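You operate a simulated robot arm through the tools that you are given. There is no shell and no other tool. Be economical: measure what you need, move in short steps, check, and stop when the job is done.

You run a simulated robot arm. Do the job below in one go: nothing can be reset, and whatever is moved stays where it is left.

TASK
Loosen R5 and R6 with the red wrench, then take out the diamond block.
Fine: the wrench ends in the blue cup, the block in the free pocket of the tool stand.

Only the result counts: the job must be done as asked and must still hold three seconds after the hand-in. Knocking over, shifting, dropping, spilling or breaking anything else fails it.

THE ROBOT
A 6-joint arm with a two-finger parallel gripper, fixed in place. Base frame: the origin is at the foot of the arm, x ahead of it, y to its left, z up; the work surface is at about z = 880. Lengths are in mm, angles in degrees, forces in N, time in s.
With the tool pointing down near the work surface it reaches from about 260 to 660 mm from the base axis. Its first joint turns from -66.0 to 66.0 degrees. Payload 2.9 kg.
The TCP is the grasp point between the finger pads, 30 mm short of the fingertips. In the tool frame z runs along the fingers and y along their closing line. The gripper opens to 110 mm. The fingers are 20 mm wide and 10 mm thick; the gripper's body (48 by 112 mm) begins 55 mm behind the TCP.
Orientation is that of the tool frame in the base frame, as a unit quaternion [x, y, z, w]. With the fingers straight down and closing along the base's y, the tool's x points along the base's -x, its y along +y and its z along -z.

THE INTERFACE
- The arm moves only by the tool drive_tool. Its arguments are lists of equal length, an entry for each row: "xyz": the shift along the base's x, y, z in mm, a list of three; "dr": the turn, a rotation vector about the base's x, y, z in degrees, a list of three. In form: {"xyz": [[x, y, z], ...], "dr": [[ax, ay, az], ...]}. A call has 1 to 20 rows; each row shifts and turns the commanded pose from where the row before left it. "gripper" is the closure, from 0 (fully open) to 1 (shut), set as the call begins (left out, the last holds). Each row takes 0.2 s and may step no farther than 50 mm and 8.6 degrees from the row before; otherwise, or with a gripper value out of range, the whole call is refused. Where a pose cannot be reached the arm comes as near as it can. A force on the tool above 40 N (or 10 N above the force at the start of the call, whichever is more), or a blocked arm, ends the call early, and 0.2 s more pass. The fingers move at their own pace (about 108 mm/s each) and stop on an object; they squeeze with about 26 N. The grip force told is the motor's: it shows also when the fingers shut on nothing. Time passes only in rows, and 0.2 s behind the last, so rows that do not move let the fingers close. It gives the time, the measured TCP pose, the force on the tool (base axes), the opening and the grip force at its end, in the units of the frame above (readings bear some noise), with the torque about the TCP (base axes, N m) and any sound that the robot's microphone picked up.
- Cameras (640 x 400 px; columns grow to the right, rows downward): "scene" is fixed at [77.4, 430.1, 1398.4]; the picture's right is [-0.78, -0.62, 0.00], its down [-0.27, 0.33, -0.90] and it looks along [0.56, -0.71, -0.43] (base axes); focal length 276 px, centre (320, 200). "wrist" rides on the gripper at [72, 17, -103] in the tool frame; the picture's right is [-0.23, 0.97, 0.00], its down [-0.76, -0.18, -0.62] and it looks along [-0.61, -0.14, 0.78] (tool axes); focal length 222 px, centre (320, 200). There is no depth. A picture from a camera that has moved, and an enlarged one, comes with that camera's place and axes in the base frame and with its lens.
- grab_frame(camera): a new picture of that camera. No time passes.
- inspect(camera, box): a new picture of the part [left, top, right, bottom] of that camera's present view, enlarged. No time passes.
- finish_job(): hands the job in; it is judged then, once.

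Work in short steps. Places have to be worked out from the pictures, the camera data and where the tool is seen: move nearer, look again, correct. Check each grasp and each placing, and mend what went wrong. You have 120 turns and 84 pictures in all, those below and enlarged ones among them. Open the gripper and draw the arm clear of the work before you hand the job in, unless the task says otherwise; then end with one line.

The tools are called after "Request:" as name(argument=value, ...) on one line, values as JSON. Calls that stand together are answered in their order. drive_tool: Moves the arm, as the interface text tells. Its arguments: {"type":"object","properties":{"xyz":{"type":"array"},"dr":{"type":"array"},"gripper":{"type":"number"}},"required":["xyz","dr"]} The other tools are called the same way: grab_frame (camera) takes a picture; inspect (camera, box) takes an enlarged picture of a part of a camera's view; finish_job () hands the job in.

At the start:

```text
clock: 0.0
tool_pos: [315.4, -24.4, 1320.6]
orientation: [0.0, 1.0, -0.001, 0.001]
force: [0.6, 0.2, 1.1]
ft_torque: [-0.02, 0.04, -0.04]
grip_width: 109.8
grasp_force: 0.0
```

scene: 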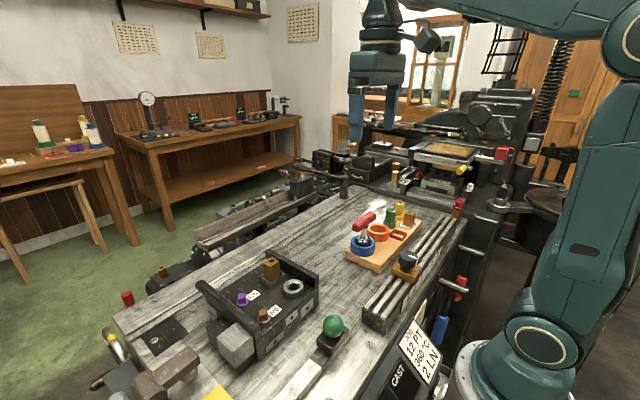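
wrist: 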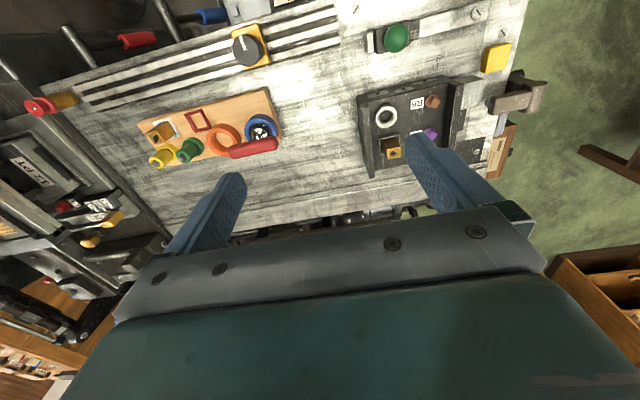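

I start with close-ups of the fixture and the tool stand.

Request:
inspect(camera="scene", box=[190, 240, 350, 370])

Request:
inspect(camera="scene", box=[330, 190, 440, 280])

Request:
inspect(camera="wrist", box=[340, 60, 500, 190])

Request:
inspect(camera="wrist", box=[130, 80, 290, 180])

```text
3.08 times, centred on (270, 305) of scene
camera zoom: at [77.4, 430.1, 1398.4], right [-0.78, -0.62, 0.0], down [-0.27, 0.33, -0.9], along [0.56, -0.71, -0.43], focal length 848 px, centre (474, -123)
```

zoom: 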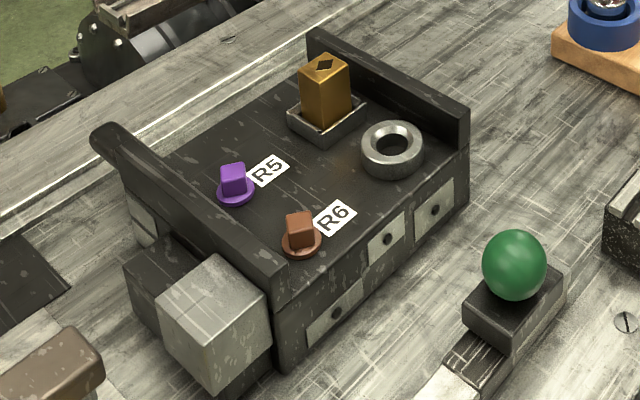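

```text
4.44 times, centred on (385, 235) of scene
camera zoom: at [77.4, 430.1, 1398.4], right [-0.78, -0.62, 0.0], down [-0.27, 0.33, -0.9], along [0.56, -0.71, -0.43], focal length 1225 px, centre (31, 44)
```

zoom: 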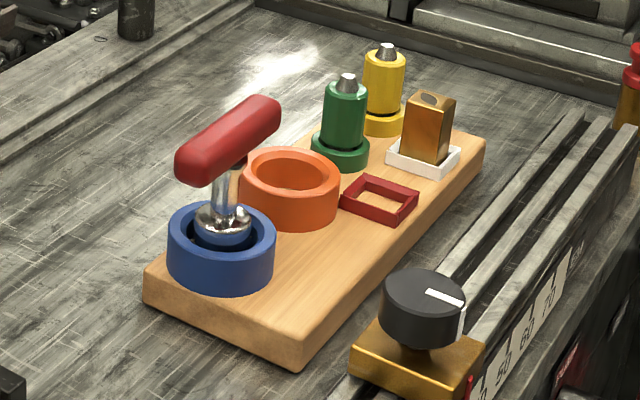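

```text
3.08 times, centred on (420, 125) of wrist
camera zoom: at [245.2, -8.0, 1424.7], right [0.23, 0.97, 0.0], down [0.76, -0.18, 0.62], along [0.61, -0.14, -0.78], focal length 684 px, centre (12, 431)
```

zoom: 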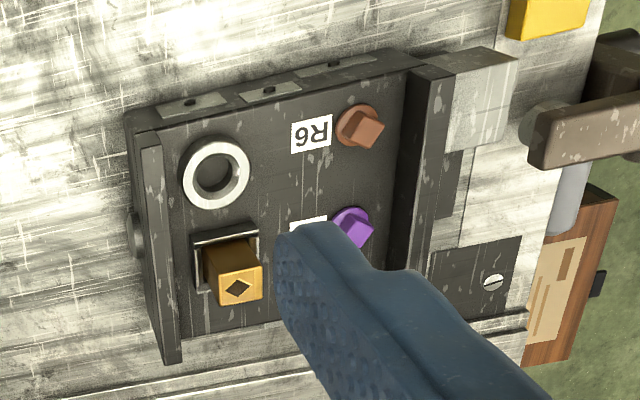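

```text
4.00 times, centred on (210, 130) of wrist
camera zoom: at [245.2, -8.0, 1424.7], right [0.23, 0.97, 0.0], down [0.76, -0.18, 0.62], along [0.61, -0.14, -0.78], focal length 888 px, centre (760, 480)
```

zoom: 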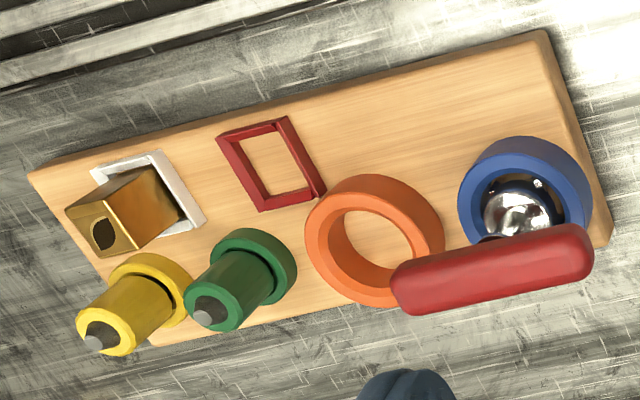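

The wrench handle lies roughly along y near (398,-175,1025), and R5, R6 and the block are near (476,187), (401,192) and (475,104). I turn the gripper -90° and move above the wrench to look closer.

Request:
drive_tool(xyz=[[7.7, -14, -10], [7.7, -14, -10], [7.7, -14, -10], [7.7, -14, -10], [7.7, -14, -10], [7.7, -14, -10], [7.7, -14, -10], [7.7, -14, -10], [7.7, -14, -10], [7.7, -14, -10], [7.7, -14, -10], [0, 0, 0]], dr=[[0, 0, -8.18], [0, 0, -8.18], [0, 0, -8.18], [0, 0, -8.18], [0, 0, -8.18], [0, 0, -8.18], [0, 0, -8.18], [0, 0, -8.18], [0, 0, -8.18], [0, 0, -8.18], [0, 0, -8.2], [0, 0, 0]], gripper=0)

Request:
grab_frame(camera="wrist")

Request:
grab_frame(camera="scene")

```text
clock: 2.6
tool_pos: [401.0, -179.9, 1211.0]
orientation: [0.708, 0.706, -0.001, 0.0]
force: [-0.1, -0.5, -0.7]
ft_torque: [0.02, -0.02, 0.01]
grip_width: 110.0
grasp_force: 0.0
```

```text
77 pictures are left
camera wrist: at [419.6, -107.7, 1315.2], right [0.97, -0.23, 0.0], down [-0.18, -0.76, 0.62], along [-0.14, -0.61, -0.78], focal length 222 px, centre (320, 200)
```

wrist: 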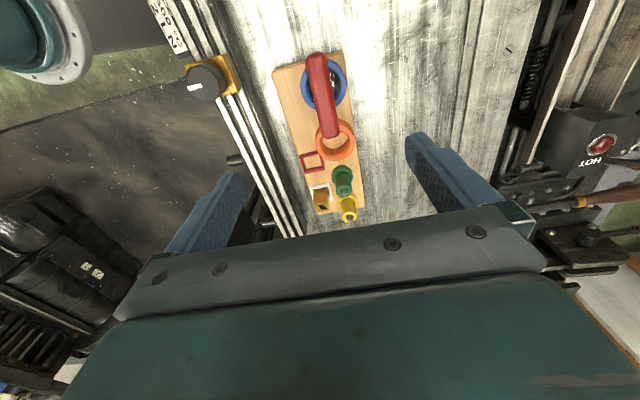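

```text
76 pictures are left
```

scene: 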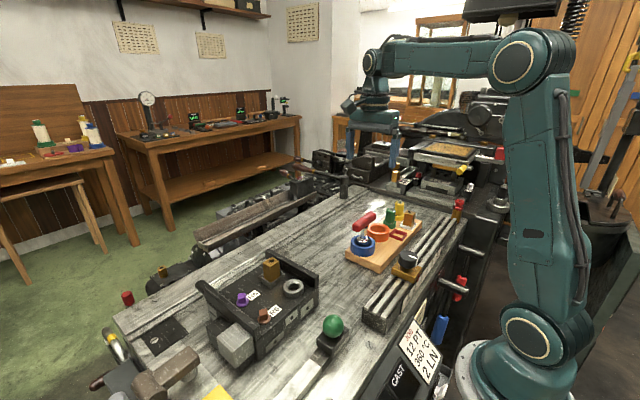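

Handle is below the gripper around (408,-187), about 97 mm long. I go down part way and look again.

Request:
drive_tool(xyz=[[7, -7, -30], [0, 0, -40], [0, 0, -40], [0, 0, 0]], dr=[[0, 0, 0], [0, 0, 0], [0, 0, 0], [0, 0, 0]])

Request:
grab_frame(camera="wrist")

Request:
inspect(camera="scene", box=[320, 130, 450, 280])

```text
clock: 3.6
tool_pos: [407.4, -188.7, 1102.8]
orientation: [0.707, 0.707, -0.001, -0.001]
force: [1.1, -0.5, -1.2]
ft_torque: [0.0, 0.0, -0.02]
grip_width: 109.9
grasp_force: 0.0
```

```text
75 pictures are left
camera wrist: at [425.8, -115.3, 1206.2], right [0.97, -0.23, 0.0], down [-0.18, -0.76, 0.62], along [-0.14, -0.61, -0.78], focal length 222 px, centre (320, 200)
```

wrist: 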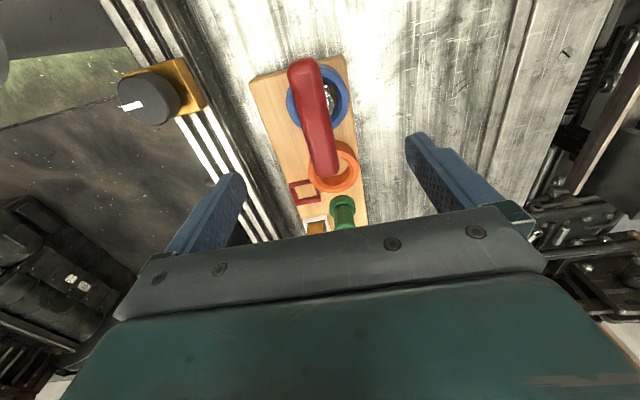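

```text
2.67 times, centred on (385, 205) of scene
camera zoom: at [77.4, 430.1, 1398.4], right [-0.78, -0.62, 0.0], down [-0.27, 0.33, -0.9], along [0.56, -0.71, -0.43], focal length 735 px, centre (147, 187)
```

zoom: 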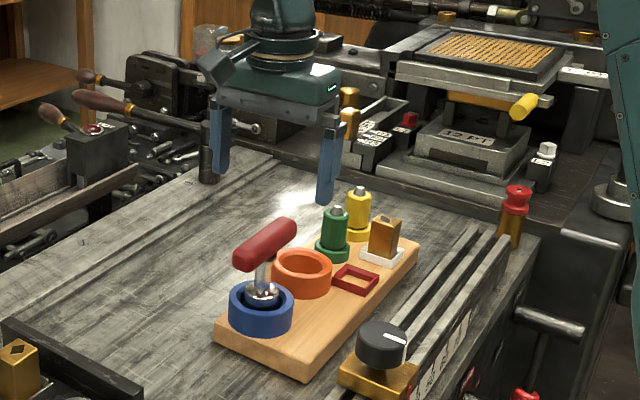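

Two views put the handle top at about z≈1005, centre (404.5,-188), yawed about -5°. I line up and descend around it.

Request:
drive_tool(xyz=[[-3, 0, -30], [0, 0, -30], [0, 0, -20], [0, 0, 0]], dr=[[0, 0, -5], [0, 0, 0], [0, 0, 0], [0, 0, 0]])

Request:
grab_frame(camera="wrist")

Request:
inspect(camera="scene", box=[320, 170, 430, 280])

```text
clock: 4.6
tool_pos: [403.9, -185.4, 1021.7]
orientation: [0.737, 0.676, -0.001, 0.0]
force: [-0.2, -0.8, 0.1]
ft_torque: [0.0, 0.01, 0.04]
grip_width: 109.8
grasp_force: 0.0
```

```text
73 pictures are left
camera wrist: at [429.5, -114.0, 1125.5], right [0.95, -0.31, 0.0], down [-0.24, -0.74, 0.62], along [-0.2, -0.59, -0.78], focal length 222 px, centre (320, 200)
```

wrist: 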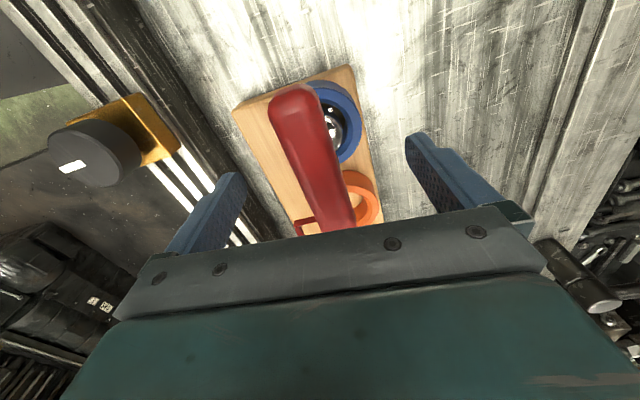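

```text
3.64 times, centred on (375, 225) of scene
camera zoom: at [77.4, 430.1, 1398.4], right [-0.78, -0.62, 0.0], down [-0.27, 0.33, -0.9], along [0.56, -0.71, -0.43], focal length 1002 px, centre (120, 109)
```

zoom: 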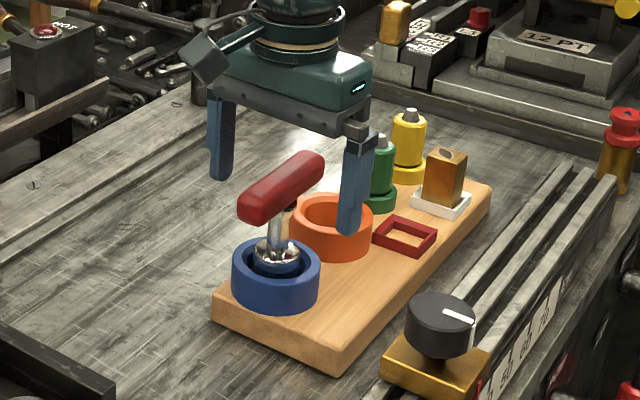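

Handle centre now fixed at about (404,-188,1001). I descend 20 mm and close.

Request:
drive_tool(xyz=[[0, -2, -20], [0, 0, 0]], dr=[[0, 0, 2], [0, 0, 0]])

Request:
drive_tool(xyz=[[0, 0, 0], [0, 0, 0], [0, 0, 0], [0, 0, 0]], dr=[[0, 0, 0], [0, 0, 0], [0, 0, 0], [0, 0, 0]], gripper=1)

Request:
inspect(camera="scene", box=[320, 170, 430, 280])

```text
clock: 5.2
tool_pos: [403.6, -188.5, 1000.4]
orientation: [0.725, 0.689, -0.001, 0.0]
force: [-0.2, -0.3, -0.2]
ft_torque: [0.03, -0.02, 0.01]
grip_width: 109.8
grasp_force: 0.1
```

```text
clock: 6.2
tool_pos: [405.7, -188.2, 1000.6]
orientation: [0.725, 0.688, 0.0, -0.001]
force: [-0.9, 1.2, -0.2]
ft_torque: [0.01, 0.0, 0.01]
grip_width: 25.8
grasp_force: 26.0
```

```text
3.64 times, centred on (375, 225) of scene
camera zoom: at [77.4, 430.1, 1398.4], right [-0.78, -0.62, 0.0], down [-0.27, 0.33, -0.9], along [0.56, -0.71, -0.43], focal length 1002 px, centre (120, 109)
```

zoom: 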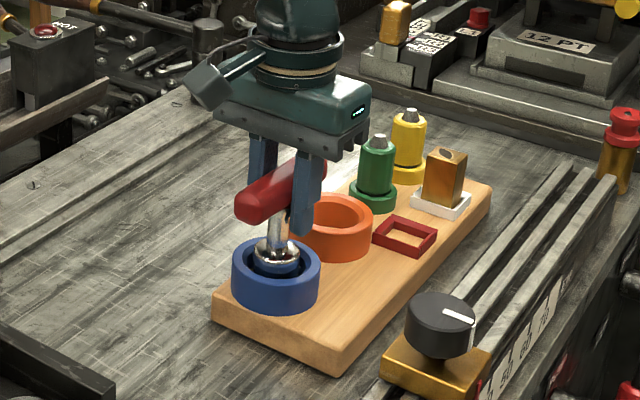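

Gripped at 25.8 mm, about mid-handle. I lift straight up 110 mm and look at the socket.

Request:
drive_tool(xyz=[[0, 0, 10], [0, 0, 20], [0, 0, 25], [0, 0, 30], [0, 0, 35], [0, 0, 0]], dr=[[0, 0, 0], [0, 0, 0], [0, 0, 0], [0, 0, 0], [0, 0, 0], [0, 0, 0]])

Request:
inspect(camera="scene", box=[320, 140, 430, 280])

Request:
grab_frame(camera="wrist")

```text
clock: 7.6
tool_pos: [405.1, -186.4, 1122.1]
orientation: [0.726, 0.688, 0.0, 0.0]
force: [-0.5, 0.2, -1.6]
ft_torque: [0.04, -0.01, 0.0]
grip_width: 25.7
grasp_force: 25.4
```

```text
2.86 times, centred on (375, 210) of scene
camera zoom: at [77.4, 430.1, 1398.4], right [-0.78, -0.62, 0.0], down [-0.27, 0.33, -0.9], along [0.56, -0.71, -0.43], focal length 787 px, centre (163, 171)
```

zoom: 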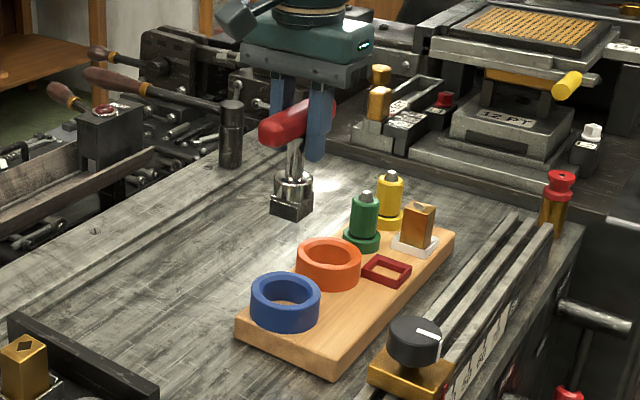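

```text
69 pictures are left
camera wrist: at [427.4, -114.5, 1225.6], right [0.96, -0.28, 0.0], down [-0.22, -0.75, 0.62], along [-0.18, -0.6, -0.78], focal length 222 px, centre (320, 200)
```

wrist: 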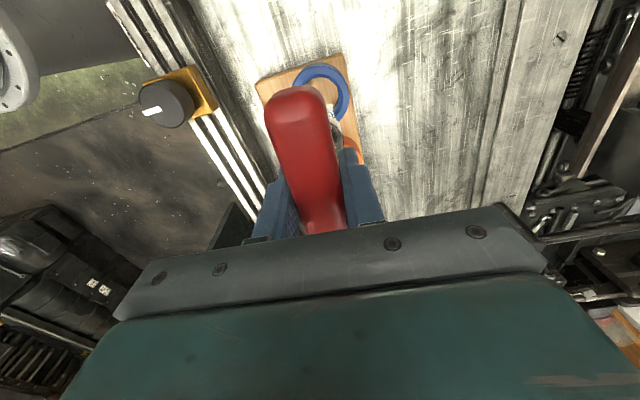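

The wrench is out and ends in a square socket. I zoom on it to read its square angle and height.

Request:
inspect(camera="scene", box=[350, 165, 400, 225])

Request:
inspect(camera="scene", box=[225, 280, 295, 330])

```text
6.67 times, centred on (375, 195) of scene
camera zoom: at [77.4, 430.1, 1398.4], right [-0.78, -0.62, 0.0], down [-0.27, 0.33, -0.9], along [0.56, -0.71, -0.43], focal length 1837 px, centre (-47, 233)
```

zoom: 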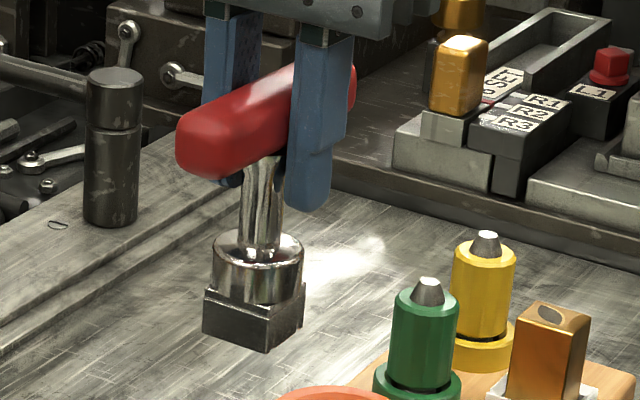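

```text
8.00 times, centred on (260, 305) of scene
camera zoom: at [77.4, 430.1, 1398.4], right [-0.78, -0.62, 0.0], down [-0.27, 0.33, -0.9], along [0.56, -0.71, -0.43], focal length 2204 px, centre (800, -640)
```

zoom: 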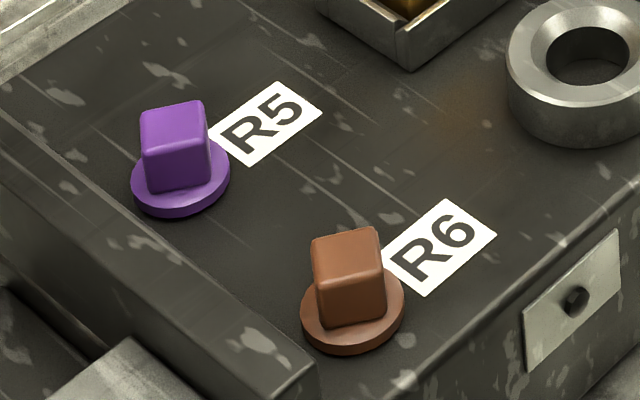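

The socket bottom is about 97 mm below the TCP and its square lies along the handle. The bolt heads sit at roughly 54–57° (mod 90), so I travel high to near the fixture, turning +57°.

Request:
drive_tool(xyz=[[0, 0, 30], [0, 40, 0], [0, 40, 0], [0, 40, 0], [0, 40, 0], [0, 40, 0], [0, 40, 0], [0, 40, 0], [0, 30, 0], [0, 0, 0]], dr=[[0, 0, 0], [0, 0, 7.125], [0, 0, 7.125], [0, 0, 7.125], [0, 0, 7.125], [0, 0, 7.125], [0, 0, 7.125], [0, 0, 7.125], [0, 0, 7.125], [0, 0, 0]])

Request:
grab_frame(camera="wrist")

Request:
inspect(camera="scene", box=[190, 150, 350, 370])

```text
clock: 9.8
tool_pos: [406.4, 119.9, 1150.3]
orientation: [0.309, 0.951, -0.001, 0.0]
force: [-0.4, -0.4, -2.5]
ft_torque: [-0.01, 0.02, 0.01]
grip_width: 25.8
grasp_force: 25.3
```

```text
66 pictures are left
camera wrist: at [357.6, 176.8, 1254.1], right [0.76, 0.65, 0.0], down [0.51, -0.59, 0.62], along [0.41, -0.47, -0.78], focal length 222 px, centre (320, 200)
```

wrist: 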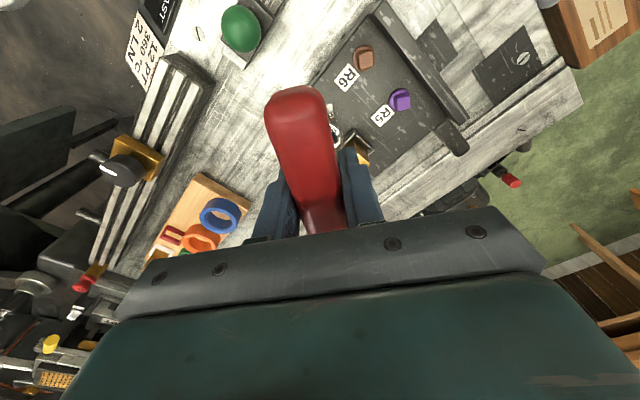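

```text
1.82 times, centred on (270, 260) of scene
camera zoom: at [77.4, 430.1, 1398.4], right [-0.78, -0.62, 0.0], down [-0.27, 0.33, -0.9], along [0.56, -0.71, -0.43], focal length 501 px, centre (411, 91)
```

zoom: 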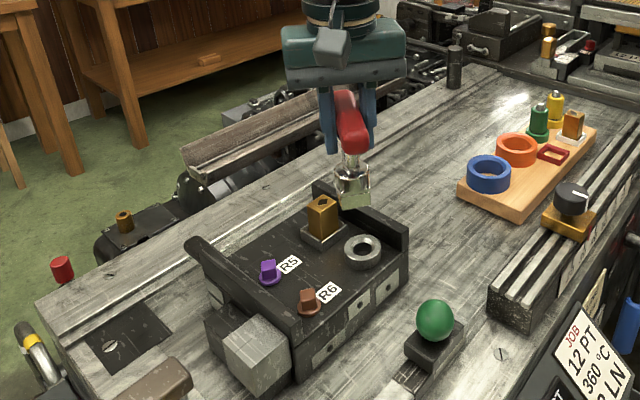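

Heads are visible beside the handle; I enlarge them to get their places and angles, along with the scene view.

Request:
inspect(camera="wrist", box=[335, 30, 425, 120])

Request:
inspect(camera="scene", box=[350, 200, 440, 280])

```text
4.44 times, centred on (380, 75) of wrist
camera zoom: at [357.6, 176.8, 1254.1], right [0.76, 0.65, 0.0], down [0.51, -0.59, 0.62], along [0.41, -0.47, -0.78], focal length 987 px, centre (53, 756)
```

zoom: 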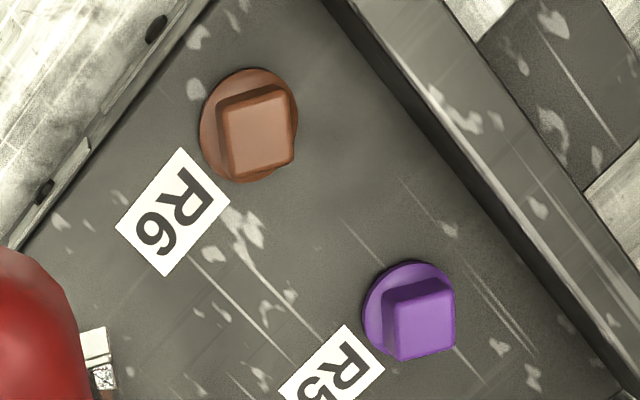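

```text
5.00 times, centred on (395, 240) of scene
camera zoom: at [77.4, 430.1, 1398.4], right [-0.78, -0.62, 0.0], down [-0.27, 0.33, -0.9], along [0.56, -0.71, -0.43], focal length 1378 px, centre (-55, 0)
```

zoom: 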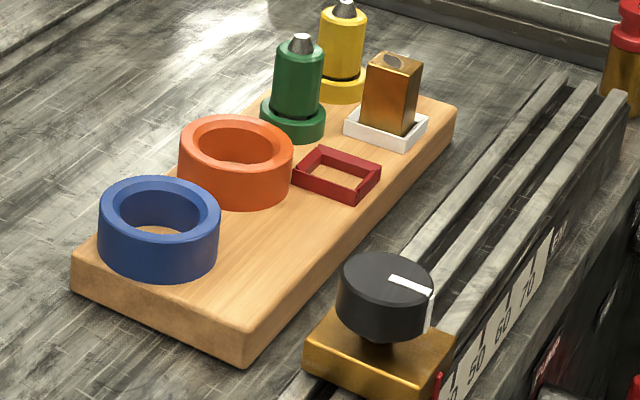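

Triangulation gives R6 ≈ (417,185), R5 ≈ (488,184), head tops z ≈ 958, with angles of about 54° and 56.5°. I hover the socket over R6 and check.

Request:
drive_tool(xyz=[[5, 35, 0], [5, 30, 0], [0, 0, -35], [0, 0, -30], [0, 0, 0]], dr=[[0, 0, 0], [0, 0, 0], [0, 0, 0], [0, 0, 0], [0, 0, 0]])

Request:
inspect(camera="scene", box=[220, 220, 320, 340])

Request:
grab_frame(camera="wrist")

```text
clock: 11.0
tool_pos: [415.8, 185.8, 1086.2]
orientation: [0.31, 0.951, -0.002, -0.001]
force: [-0.4, -1.7, -2.2]
ft_torque: [-0.02, 0.01, 0.01]
grip_width: 25.8
grasp_force: 25.6
```

```text
3.33 times, centred on (270, 280) of scene
camera zoom: at [77.4, 430.1, 1398.4], right [-0.78, -0.62, 0.0], down [-0.27, 0.33, -0.9], along [0.56, -0.71, -0.43], focal length 918 px, centre (487, -67)
```

zoom: 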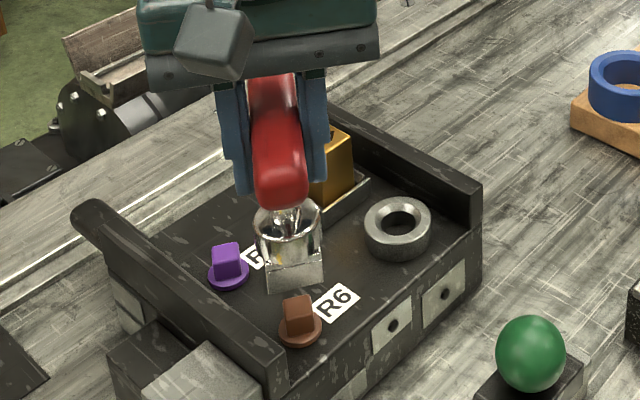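

```text
61 pictures are left
camera wrist: at [368.9, 242.7, 1190.2], right [0.76, 0.65, 0.0], down [0.51, -0.59, 0.62], along [0.41, -0.47, -0.78], focal length 222 px, centre (320, 200)
```

wrist: 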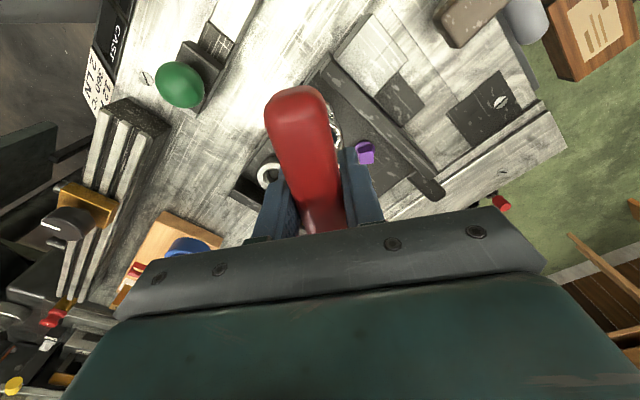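

By the scene camera, the socket is within a few mm over R6. I lower to just above the head and compare closely.

Request:
drive_tool(xyz=[[-1, 0, -18], [0, 0, 0]], dr=[[0, 0, 0], [0, 0, 0]])

Request:
inspect(camera="scene", box=[235, 260, 295, 330])

```text
clock: 11.6
tool_pos: [414.5, 185.0, 1068.3]
orientation: [0.309, 0.951, -0.001, 0.001]
force: [-0.1, 0.8, -1.7]
ft_torque: [-0.04, 0.01, -0.04]
grip_width: 25.6
grasp_force: 25.9
```

```text
5.71 times, centred on (265, 295) of scene
camera zoom: at [77.4, 430.1, 1398.4], right [-0.78, -0.62, 0.0], down [-0.27, 0.33, -0.9], along [0.56, -0.71, -0.43], focal length 1575 px, centre (634, -343)
```

zoom: 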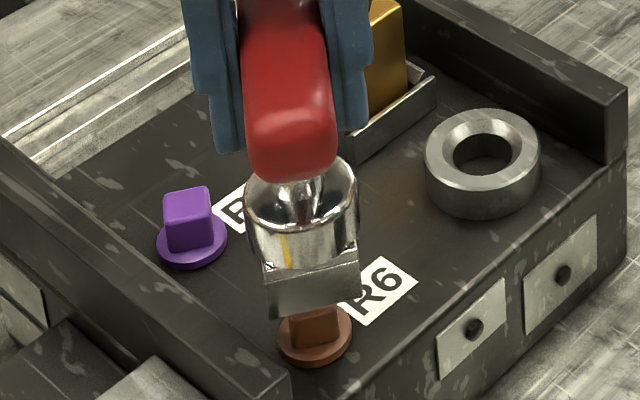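

Socket looks within ~2 mm of the head; I correct by (+1,+1) and go down in small steps, watching force.

Request:
drive_tool(xyz=[[1.2, 0.9, -4], [0, 0, -4], [0, 0, -4], [0, 0, -3], [0, 0, -3], [0, 0, 0]], dr=[[0, 0, 0], [0, 0, 0], [0, 0, 0], [0, 0, 0], [0, 0, 0], [0, 0, 0]])

Request:
inspect(camera="scene", box=[235, 260, 295, 330])

```text
clock: 13.0
tool_pos: [415.1, 187.3, 1049.8]
orientation: [0.31, 0.951, 0.0, 0.001]
force: [1.7, 0.5, -1.3]
ft_torque: [0.01, -0.13, 0.01]
grip_width: 26.0
grasp_force: 26.2
```

```text
5.71 times, centred on (265, 295) of scene
camera zoom: at [77.4, 430.1, 1398.4], right [-0.78, -0.62, 0.0], down [-0.27, 0.33, -0.9], along [0.56, -0.71, -0.43], focal length 1575 px, centre (634, -343)
```

zoom: 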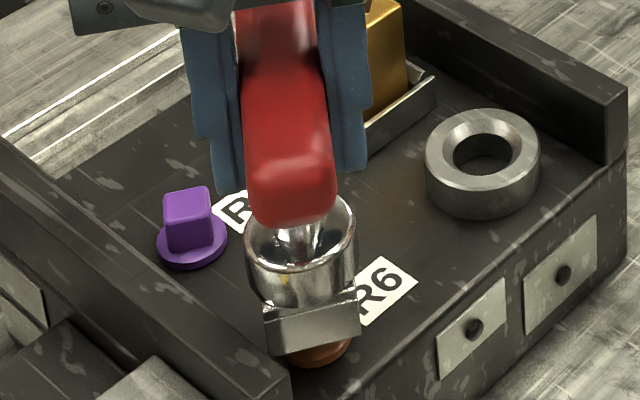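

No blocking force, and the socket seems to be slipping over the head with light side contact. I keep lowering until it seats.

Request:
drive_tool(xyz=[[0, 0, -3], [0, 0, -3], [0, 0, -2], [0, 0, -2], [0, 0, 0]], dr=[[0, 0, 0], [0, 0, 0], [0, 0, 0], [0, 0, 0], [0, 0, 0]])

Request:
inspect(camera="scene", box=[235, 260, 295, 330])

```text
clock: 13.9
tool_pos: [416.6, 188.5, 1045.2]
orientation: [0.311, 0.95, 0.002, 0.003]
force: [-2.3, -3.1, 6.4]
ft_torque: [-0.34, 0.15, -0.01]
grip_width: 25.5
grasp_force: 26.1
stopped in row 4: the force on the tool passed its limit at 49 N (the readings are from after the stop); the commanded pose is now the measured one
```

```text
5.71 times, centred on (265, 295) of scene
camera zoom: at [77.2, 430.0, 1398.5], right [-0.78, -0.62, 0.0], down [-0.27, 0.33, -0.9], along [0.56, -0.71, -0.43], focal length 1575 px, centre (634, -343)
```

zoom: 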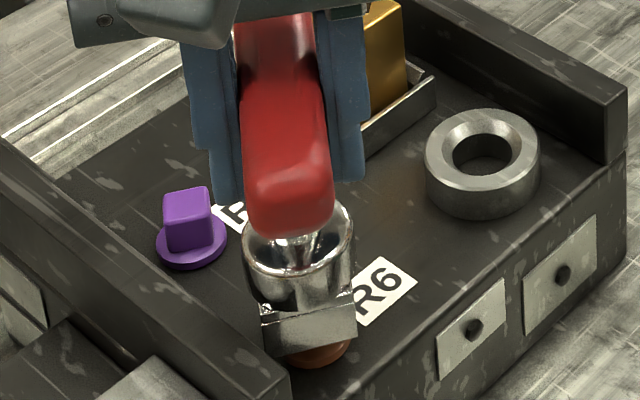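

Contact stopped the descent with the socket apparently partly over the head. I test by turning +8° and reading the torque.

Request:
drive_tool(xyz=[[0, 0, 0], [0, 0, 0], [0, 0, 0]], dr=[[0, 0, 4], [0, 0, 4], [0, 0, 0]])

Request:
inspect(camera="scene", box=[235, 260, 295, 330])

```text
clock: 14.7
tool_pos: [417.6, 186.2, 1046.7]
orientation: [0.243, 0.97, 0.003, 0.004]
force: [-1.0, -8.8, 8.7]
ft_torque: [-0.89, 0.04, -0.07]
grip_width: 25.8
grasp_force: 26.3
```

```text
5.71 times, centred on (265, 295) of scene
camera zoom: at [77.2, 429.8, 1398.6], right [-0.78, -0.62, 0.0], down [-0.27, 0.33, -0.9], along [0.56, -0.71, -0.43], focal length 1575 px, centre (634, -343)
```

zoom: 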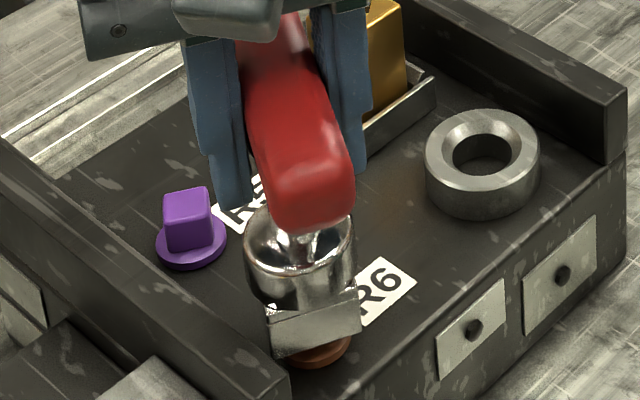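

Torque about z is nearly nil, so it isn't engaged. I lift off, rotate back, and measure again.

Request:
drive_tool(xyz=[[0, 0, 15], [0, 0, 15], [0, 0, 0]], dr=[[0, 0, 0], [0, 0, -8], [0, 0, 0]])

Request:
inspect(camera="scene", box=[235, 260, 295, 330])

Request:
inspect(camera="wrist", box=[240, 70, 400, 240])

```text
clock: 15.5
tool_pos: [417.5, 186.2, 1074.9]
orientation: [0.311, 0.95, 0.001, 0.002]
force: [0.0, -1.2, -1.7]
ft_torque: [0.02, 0.04, 0.06]
grip_width: 25.7
grasp_force: 26.2
```

```text
5.71 times, centred on (265, 295) of scene
camera zoom: at [77.4, 430.1, 1398.4], right [-0.78, -0.62, 0.0], down [-0.27, 0.33, -0.9], along [0.56, -0.71, -0.43], focal length 1575 px, centre (634, -343)
```

zoom: 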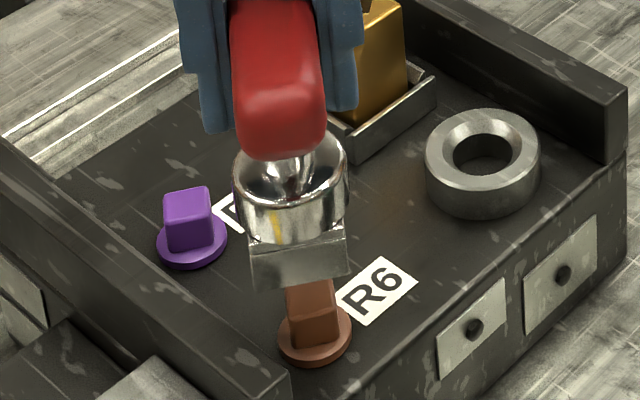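

```text
2.35 times, centred on (320, 155) of wrist
camera zoom: at [368.9, 243.9, 1179.5], right [0.76, 0.65, 0.01], down [0.51, -0.59, 0.63], along [0.41, -0.47, -0.78], focal length 523 px, centre (320, 306)
```

zoom: 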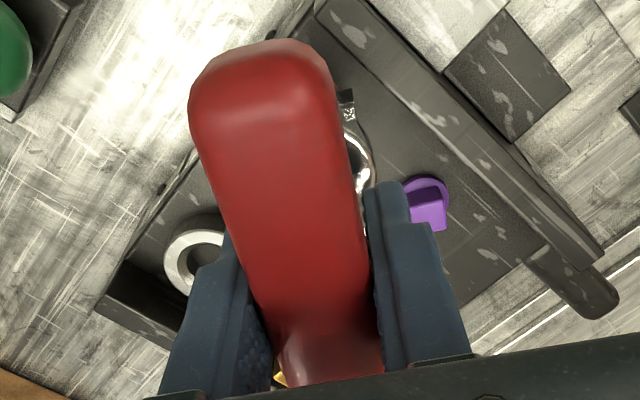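

The wrench slipped up ~5 mm in the grip. Side force and image both say the socket sits too far toward +y, so I shift -3 mm in y and press down again gently.

Request:
drive_tool(xyz=[[0, -2.8, -8], [0, 0, -8], [0, 0, -3], [0, 0, -3], [0, 0, -2], [0, 0, -2], [0, 0, -2], [0, 0, -2], [0, 0, -2]], dr=[[0, 0, 0], [0, 0, 0], [0, 0, 0], [0, 0, 0], [0, 0, 0], [0, 0, 0], [0, 0, 0], [0, 0, 0], [0, 0, 0]])

Request:
inspect(camera="scene", box=[235, 260, 295, 330])

```text
clock: 17.5
tool_pos: [416.8, 184.8, 1043.4]
orientation: [0.311, 0.951, 0.002, 0.003]
force: [-0.3, 0.5, -2.2]
ft_torque: [-0.02, 0.0, -0.02]
grip_width: 25.5
grasp_force: 25.6
```

```text
5.71 times, centred on (265, 295) of scene
camera zoom: at [77.4, 430.1, 1398.4], right [-0.78, -0.62, 0.0], down [-0.27, 0.33, -0.9], along [0.56, -0.71, -0.43], focal length 1575 px, centre (634, -343)
```

zoom: 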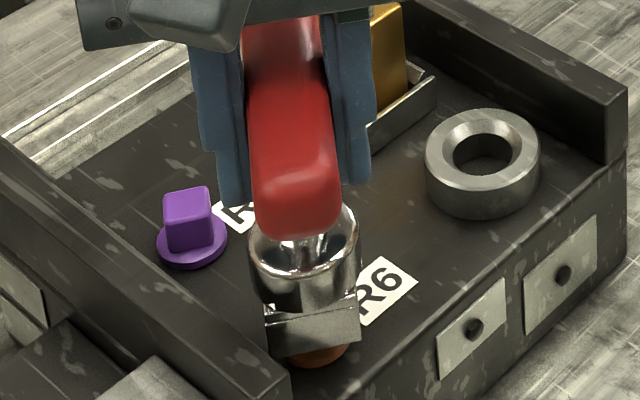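

No contact force yet; continue down in 2 mm steps.

Request:
drive_tool(xyz=[[0, 0, -2], [0, 0, -2], [0, 0, -2], [0, 0, -2], [0, 0, 0]], dr=[[0, 0, 0], [0, 0, 0], [0, 0, 0], [0, 0, 0], [0, 0, 0]])

Request:
inspect(camera="scene", box=[235, 260, 295, 330])

```text
clock: 18.7
tool_pos: [417.5, 185.5, 1035.1]
orientation: [0.311, 0.951, 0.002, 0.003]
force: [-0.4, 0.3, -1.4]
ft_torque: [-0.02, 0.0, -0.03]
grip_width: 26.0
grasp_force: 26.5
```

```text
5.71 times, centred on (265, 295) of scene
camera zoom: at [77.4, 430.1, 1398.4], right [-0.78, -0.62, 0.0], down [-0.27, 0.33, -0.9], along [0.56, -0.71, -0.43], focal length 1575 px, centre (634, -343)
```

zoom: 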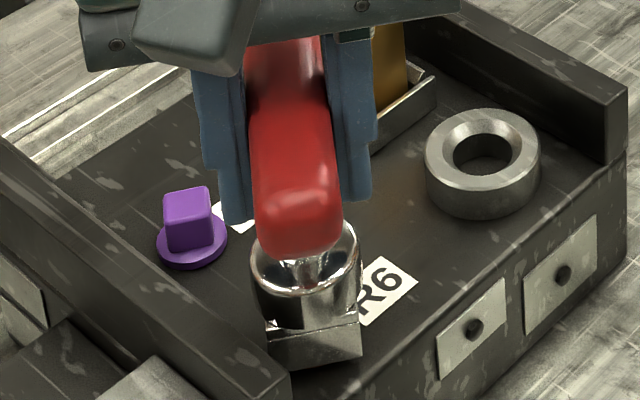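

The socket is now fully over the head, down near the washer. I turn counter-clockwise and watch the torque.

Request:
drive_tool(xyz=[[0, 0, 0], [0, 0, 0], [0, 0, 0], [0, 0, 0], [0, 0, 0]], dr=[[0, 0, 5], [0, 0, 5], [0, 0, 5], [0, 0, 5], [0, 0, 0]])

Request:
inspect(camera="scene", box=[235, 260, 295, 330])

```text
clock: 19.9
tool_pos: [417.2, 184.1, 1036.5]
orientation: [0.141, 0.99, 0.002, 0.003]
force: [9.0, -6.0, -4.1]
ft_torque: [-0.47, -0.56, -0.19]
grip_width: 25.9
grasp_force: 26.4
```

```text
5.71 times, centred on (265, 295) of scene
camera zoom: at [77.7, 430.0, 1398.5], right [-0.78, -0.62, 0.0], down [-0.27, 0.33, -0.9], along [0.56, -0.71, -0.43], focal length 1575 px, centre (634, -343)
```

zoom: 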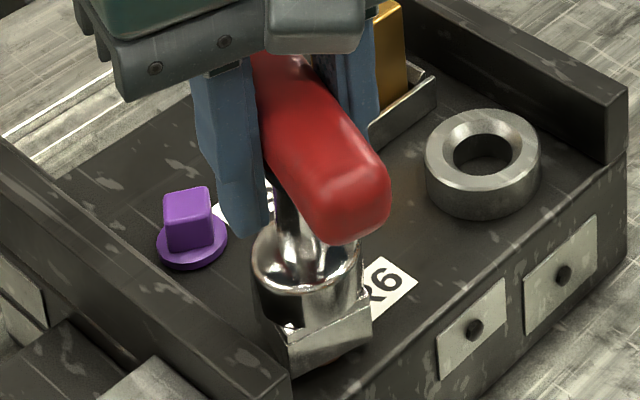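

It turns; the side force shows the tool axis is slightly off, so I ease it by (+1.5,-1) and keep turning.

Request:
drive_tool(xyz=[[0.8, -0.5, 0], [0.7, -0.5, 0], [0, 0, 0], [0, 0, 0], [0, 0, 0], [0, 0, 0]], dr=[[0, 0, 5], [0, 0, 5], [0, 0, 5], [0, 0, 5], [0, 0, 5], [0, 0, 0]])

Request:
inspect(camera="scene", box=[235, 260, 295, 330])

```text
clock: 21.3
tool_pos: [418.0, 183.4, 1035.0]
orientation: [-0.079, 0.997, 0.003, 0.001]
force: [-2.7, 5.0, -1.7]
ft_torque: [0.45, 0.24, -0.06]
grip_width: 25.6
grasp_force: 26.0
```

```text
5.71 times, centred on (265, 295) of scene
camera zoom: at [77.3, 430.3, 1398.4], right [-0.78, -0.62, 0.0], down [-0.27, 0.33, -0.9], along [0.56, -0.71, -0.43], focal length 1575 px, centre (634, -343)
```

zoom: 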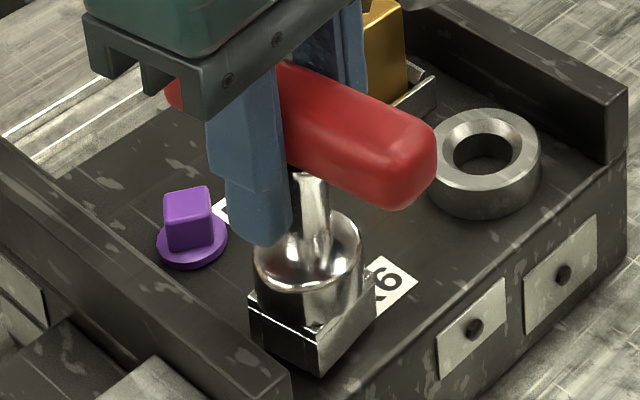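

45° turned and the socket is still seated. I carry on another 50°.

Request:
drive_tool(xyz=[[-0.3, 0.5, 0], [0, 0, 0], [0, 0, 0], [0, 0, 0], [0, 0, 0], [0, 0, 0], [0, 0, 0], [0, 0, 0]], dr=[[0, 0, 7], [0, 0, 7], [0, 0, 7], [0, 0, 7], [0, 0, 7], [0, 0, 7], [0, 0, 7], [0, 0, 0]])

Request:
inspect(camera="scene", box=[235, 260, 295, 330])

```text
clock: 23.1
tool_pos: [417.9, 185.1, 1035.7]
orientation: [-0.484, 0.875, 0.004, 0.002]
force: [-4.0, 2.9, 1.2]
ft_torque: [0.2, 0.25, -0.06]
grip_width: 25.8
grasp_force: 26.0
```

```text
5.71 times, centred on (265, 295) of scene
camera zoom: at [77.3, 430.2, 1398.4], right [-0.78, -0.62, 0.0], down [-0.27, 0.33, -0.9], along [0.56, -0.71, -0.43], focal length 1575 px, centre (634, -343)
```

zoom: 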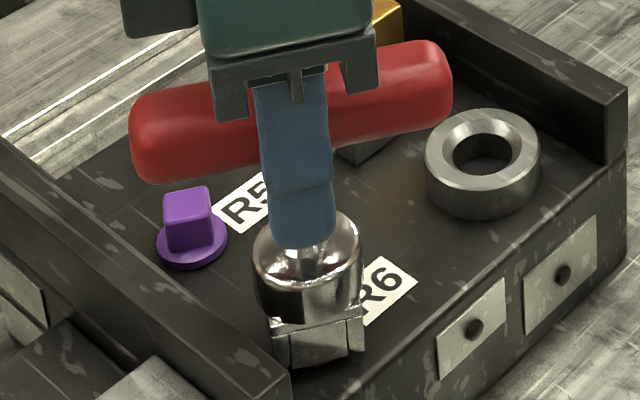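

94° turned, no sound. I lift off to see what the head did.

Request:
drive_tool(xyz=[[0, 0, 10], [0, 0, 15], [0, 0, 20], [0, 0, 0]], dr=[[0, 0, 0], [0, 0, 0], [0, 0, 0], [0, 0, 0]])

Request:
inspect(camera="scene", box=[225, 250, 295, 330])

```text
clock: 24.1
tool_pos: [420.5, 184.6, 1080.0]
orientation: [-0.484, 0.875, 0.004, 0.001]
force: [-0.3, 0.6, -2.0]
ft_torque: [0.01, 0.02, 0.0]
grip_width: 25.8
grasp_force: 26.1
```

```text
5.00 times, centred on (260, 290) of scene
camera zoom: at [77.4, 430.1, 1398.4], right [-0.78, -0.62, 0.0], down [-0.27, 0.33, -0.9], along [0.56, -0.71, -0.43], focal length 1378 px, centre (620, -250)
```

zoom: 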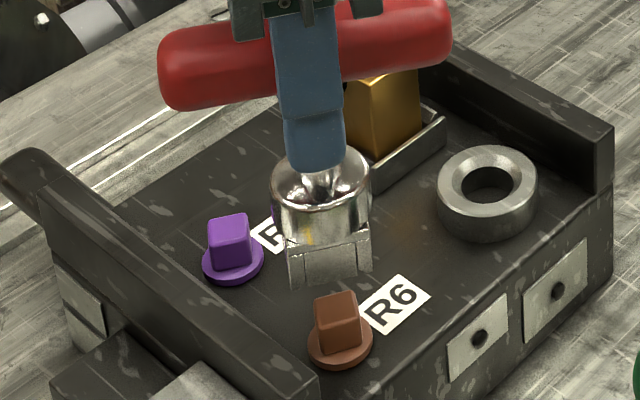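

Request:
inspect(camera="scene", box=[225, 280, 295, 330])

```text
8.00 times, centred on (260, 305) of scene
camera zoom: at [77.4, 430.1, 1398.4], right [-0.78, -0.62, 0.0], down [-0.27, 0.33, -0.9], along [0.56, -0.71, -0.43], focal length 2204 px, centre (800, -640)
```

zoom: 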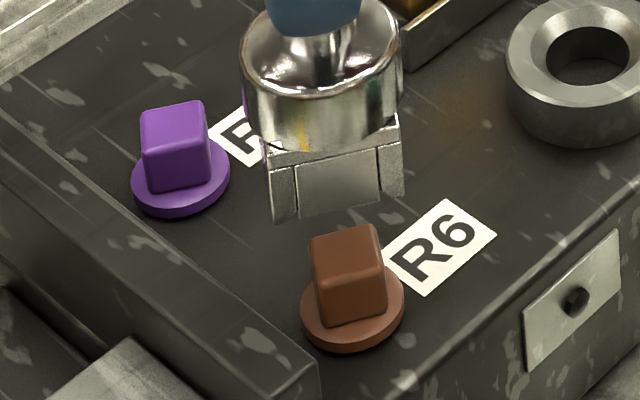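

The head stands at nearly the same square angle, consistent with a ~90° turn. For margin I re-seat and turn R6 another 60°.

Request:
drive_tool(xyz=[[-2, 0, -20], [0, 0, -10], [0, 0, -6], [0, 0, -4], [0, 0, -4], [0, 0, 0]], dr=[[0, 0, 0], [0, 0, 0], [0, 0, 0], [0, 0, 0], [0, 0, 0], [0, 0, 0]])

Request:
drive_tool(xyz=[[0, 0, 0], [0, 0, 0], [0, 0, 0], [0, 0, 0], [0, 0, 0]], dr=[[0, 0, 6], [0, 0, 6], [0, 0, 6], [0, 0, 6], [0, 0, 6]])

Request:
drive_tool(xyz=[[0, 0, 0], [0, 0, 0], [0, 0, 0], [0, 0, 0], [0, 0, 0]], dr=[[0, 0, 6], [0, 0, 6], [0, 0, 6], [0, 0, 6], [0, 0, 6]])

Request:
inspect(camera="scene", box=[225, 250, 295, 330])

```text
clock: 25.5
tool_pos: [416.1, 184.9, 1035.7]
orientation: [-0.484, 0.875, 0.003, 0.002]
force: [2.2, 3.5, -0.7]
ft_torque: [0.3, -0.09, 0.01]
grip_width: 25.6
grasp_force: 26.2
```

```text
clock: 26.7
tool_pos: [417.0, 184.2, 1036.7]
orientation: [-0.694, 0.72, 0.004, 0.001]
force: [2.7, 2.0, 2.8]
ft_torque: [0.19, -0.26, -0.05]
grip_width: 25.9
grasp_force: 26.3
```

```text
clock: 27.9
tool_pos: [415.4, 185.0, 1036.9]
orientation: [0.857, -0.515, -0.004, 0.001]
force: [5.9, 0.1, -3.6]
ft_torque: [0.03, -0.58, -0.04]
grip_width: 25.8
grasp_force: 25.7
```

```text
5.00 times, centred on (260, 290) of scene
camera zoom: at [77.6, 430.1, 1398.4], right [-0.78, -0.62, 0.0], down [-0.27, 0.33, -0.9], along [0.56, -0.71, -0.43], focal length 1378 px, centre (620, -250)
```

zoom: 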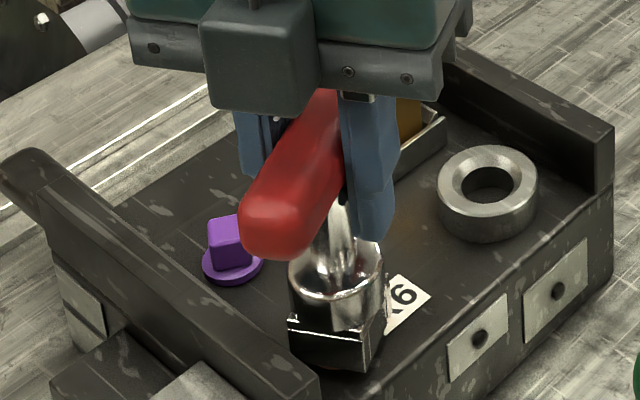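

R6 turned about 150° in total. I lift off, rotate back 151.5° and move over R5, 69.7 mm further in x.

Request:
drive_tool(xyz=[[0, 0, 15], [0, 0, 20], [0, 0, 15], [0, 0, 0], [0, 0, 0], [0, 0, 0], [0, 0, 0], [0, 0, 0], [0, 0, 0], [0, 0, 0], [0, 0, 0]], dr=[[0, 0, 0], [0, 0, 0], [0, 0, 0], [0, 0, -8.4], [0, 0, -8.4], [0, 0, -8.4], [0, 0, -8.4], [0, 0, -8.4], [0, 0, -8.4], [0, 0, -8.4], [0, 0, -8.4]])

Request:
drive_tool(xyz=[[15, 0, 0], [15, 0, 0], [15, 0, 0], [12, 0, 0], [12, 0, 0], [0, 0, 0], [0, 0, 0], [0, 0, 0], [0, 0, 0], [0, 0, 0], [0, 0, 0]], dr=[[0, 0, -8.4], [0, 0, -8.4], [0, 0, -8.4], [0, 0, -8.4], [0, 0, -8.4], [0, 0, -8.4], [0, 0, -8.4], [0, 0, -8.4], [0, 0, -8.4], [0, 0, -8.4], [0, 0, 0]])

Request:
inspect(camera="scene", box=[225, 250, 295, 330])

```text
clock: 30.3
tool_pos: [415.7, 184.0, 1086.3]
orientation: [-0.426, 0.905, 0.003, 0.001]
force: [0.3, -0.6, -1.6]
ft_torque: [0.03, 0.02, -0.02]
grip_width: 25.7
grasp_force: 25.8
```

```text
clock: 32.7
tool_pos: [485.3, 184.8, 1085.4]
orientation: [0.288, 0.958, 0.002, 0.003]
force: [0.4, -0.6, -2.6]
ft_torque: [0.01, -0.03, -0.02]
grip_width: 25.8
grasp_force: 26.1
```

```text
5.00 times, centred on (260, 290) of scene
camera zoom: at [77.4, 430.1, 1398.4], right [-0.78, -0.62, 0.0], down [-0.27, 0.33, -0.9], along [0.56, -0.71, -0.43], focal length 1378 px, centre (620, -250)
```

zoom: 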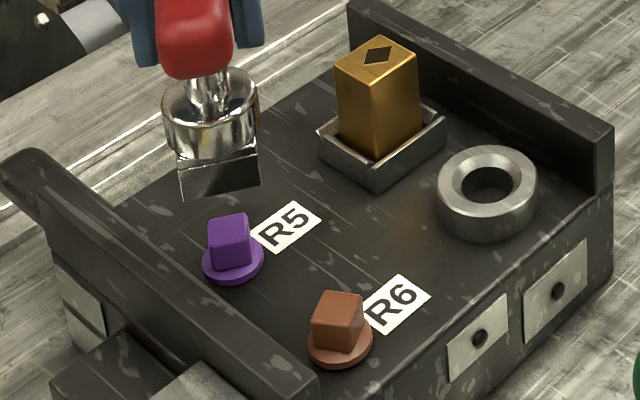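

R6 has clearly turned. I set the tool at (487,184.3) and descend onto R5 with care.

Request:
drive_tool(xyz=[[1.5, -0.5, -15], [0, 0, -10], [0, 0, -4], [0, 0, -3], [0, 0, -3], [0, 0, -3], [0, 0, -3], [0, 0, 0]], dr=[[0, 0, 0], [0, 0, 0], [0, 0, 0], [0, 0, 0], [0, 0, 0], [0, 0, 0], [0, 0, 0], [0, 0, 0]])

Request:
inspect(camera="scene", box=[225, 250, 295, 330])

```text
clock: 34.5
tool_pos: [486.0, 184.6, 1045.5]
orientation: [0.286, 0.958, 0.002, 0.003]
force: [1.0, 0.6, -2.2]
ft_torque: [0.02, -0.05, -0.01]
grip_width: 25.8
grasp_force: 25.6
```

```text
5.00 times, centred on (260, 290) of scene
camera zoom: at [77.4, 430.1, 1398.4], right [-0.78, -0.62, 0.0], down [-0.27, 0.33, -0.9], along [0.56, -0.71, -0.43], focal length 1378 px, centre (620, -250)
```

zoom: 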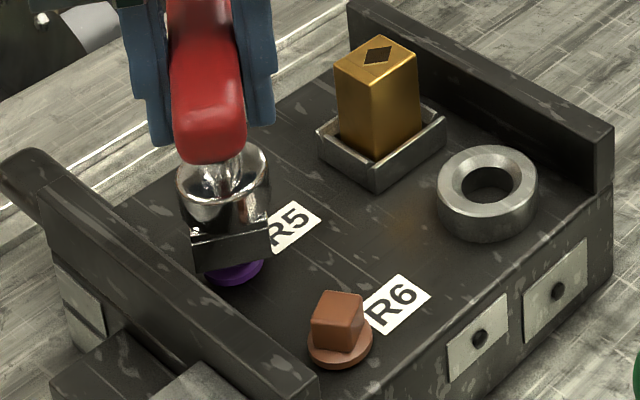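

No blocking at the head-top level, so it is likely entering. I continue to the same depth as for R6 (z≈1036).

Request:
drive_tool(xyz=[[0, 0, -2], [0, 0, -2], [0, 0, -2], [0, 0, -2], [0, 0, -1], [0, 0, 0]], dr=[[0, 0, 0], [0, 0, 0], [0, 0, 0], [0, 0, 0], [0, 0, 0], [0, 0, 0]])

Request:
inspect(camera="scene", box=[225, 250, 295, 330])

```text
clock: 35.9
tool_pos: [487.6, 184.9, 1036.6]
orientation: [0.285, 0.958, 0.001, 0.003]
force: [-0.9, -0.1, -1.5]
ft_torque: [0.04, 0.02, 0.03]
grip_width: 26.0
grasp_force: 26.0
```

```text
5.00 times, centred on (260, 290) of scene
camera zoom: at [77.4, 430.1, 1398.4], right [-0.78, -0.62, 0.0], down [-0.27, 0.33, -0.9], along [0.56, -0.71, -0.43], focal length 1378 px, centre (620, -250)
```

zoom: 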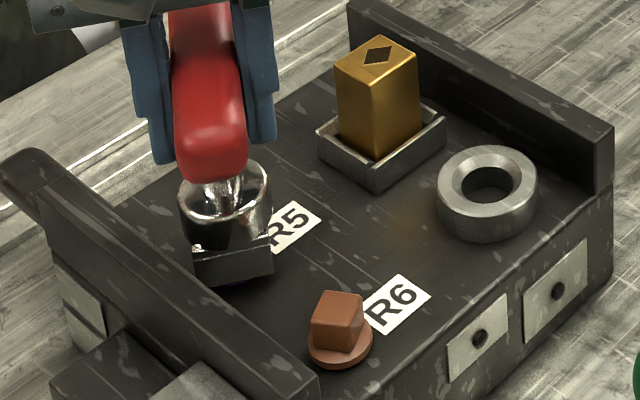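

R5 is seated. I turn it counter-clockwise in stages.

Request:
drive_tool(xyz=[[0, 0, 0], [0, 0, 0], [0, 0, 0], [0, 0, 0], [0, 0, 0], [0, 0, 0], [0, 0, 0]], dr=[[0, 0, 6], [0, 0, 6], [0, 0, 6], [0, 0, 6], [0, 0, 6], [0, 0, 6], [0, 0, 0]])

Request:
drive_tool(xyz=[[0, 0, 0], [0, 0, 0], [0, 0, 0], [0, 0, 0], [0, 0, 0], [0, 0, 0], [0, 0, 0]], dr=[[0, 0, 6], [0, 0, 6], [0, 0, 6], [0, 0, 6], [0, 0, 6], [0, 0, 6], [0, 0, 0]])

Request:
inspect(camera="scene", box=[225, 250, 295, 330])

```text
clock: 37.5
tool_pos: [487.1, 183.9, 1035.7]
orientation: [-0.024, 1.0, 0.003, 0.003]
force: [4.9, 6.1, -0.5]
ft_torque: [0.49, -0.38, -0.06]
grip_width: 25.9
grasp_force: 25.9
```

```text
clock: 39.1
tool_pos: [486.4, 184.0, 1036.2]
orientation: [-0.331, 0.944, 0.003, 0.001]
force: [5.9, 4.1, 0.1]
ft_torque: [0.27, -0.46, -0.06]
grip_width: 25.7
grasp_force: 26.2
```

```text
5.00 times, centred on (260, 290) of scene
camera zoom: at [77.5, 430.2, 1398.4], right [-0.78, -0.62, 0.0], down [-0.27, 0.33, -0.9], along [0.56, -0.71, -0.43], focal length 1378 px, centre (620, -250)
```

zoom: 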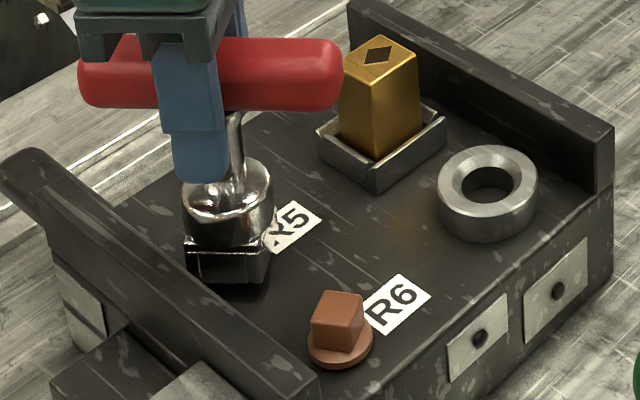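

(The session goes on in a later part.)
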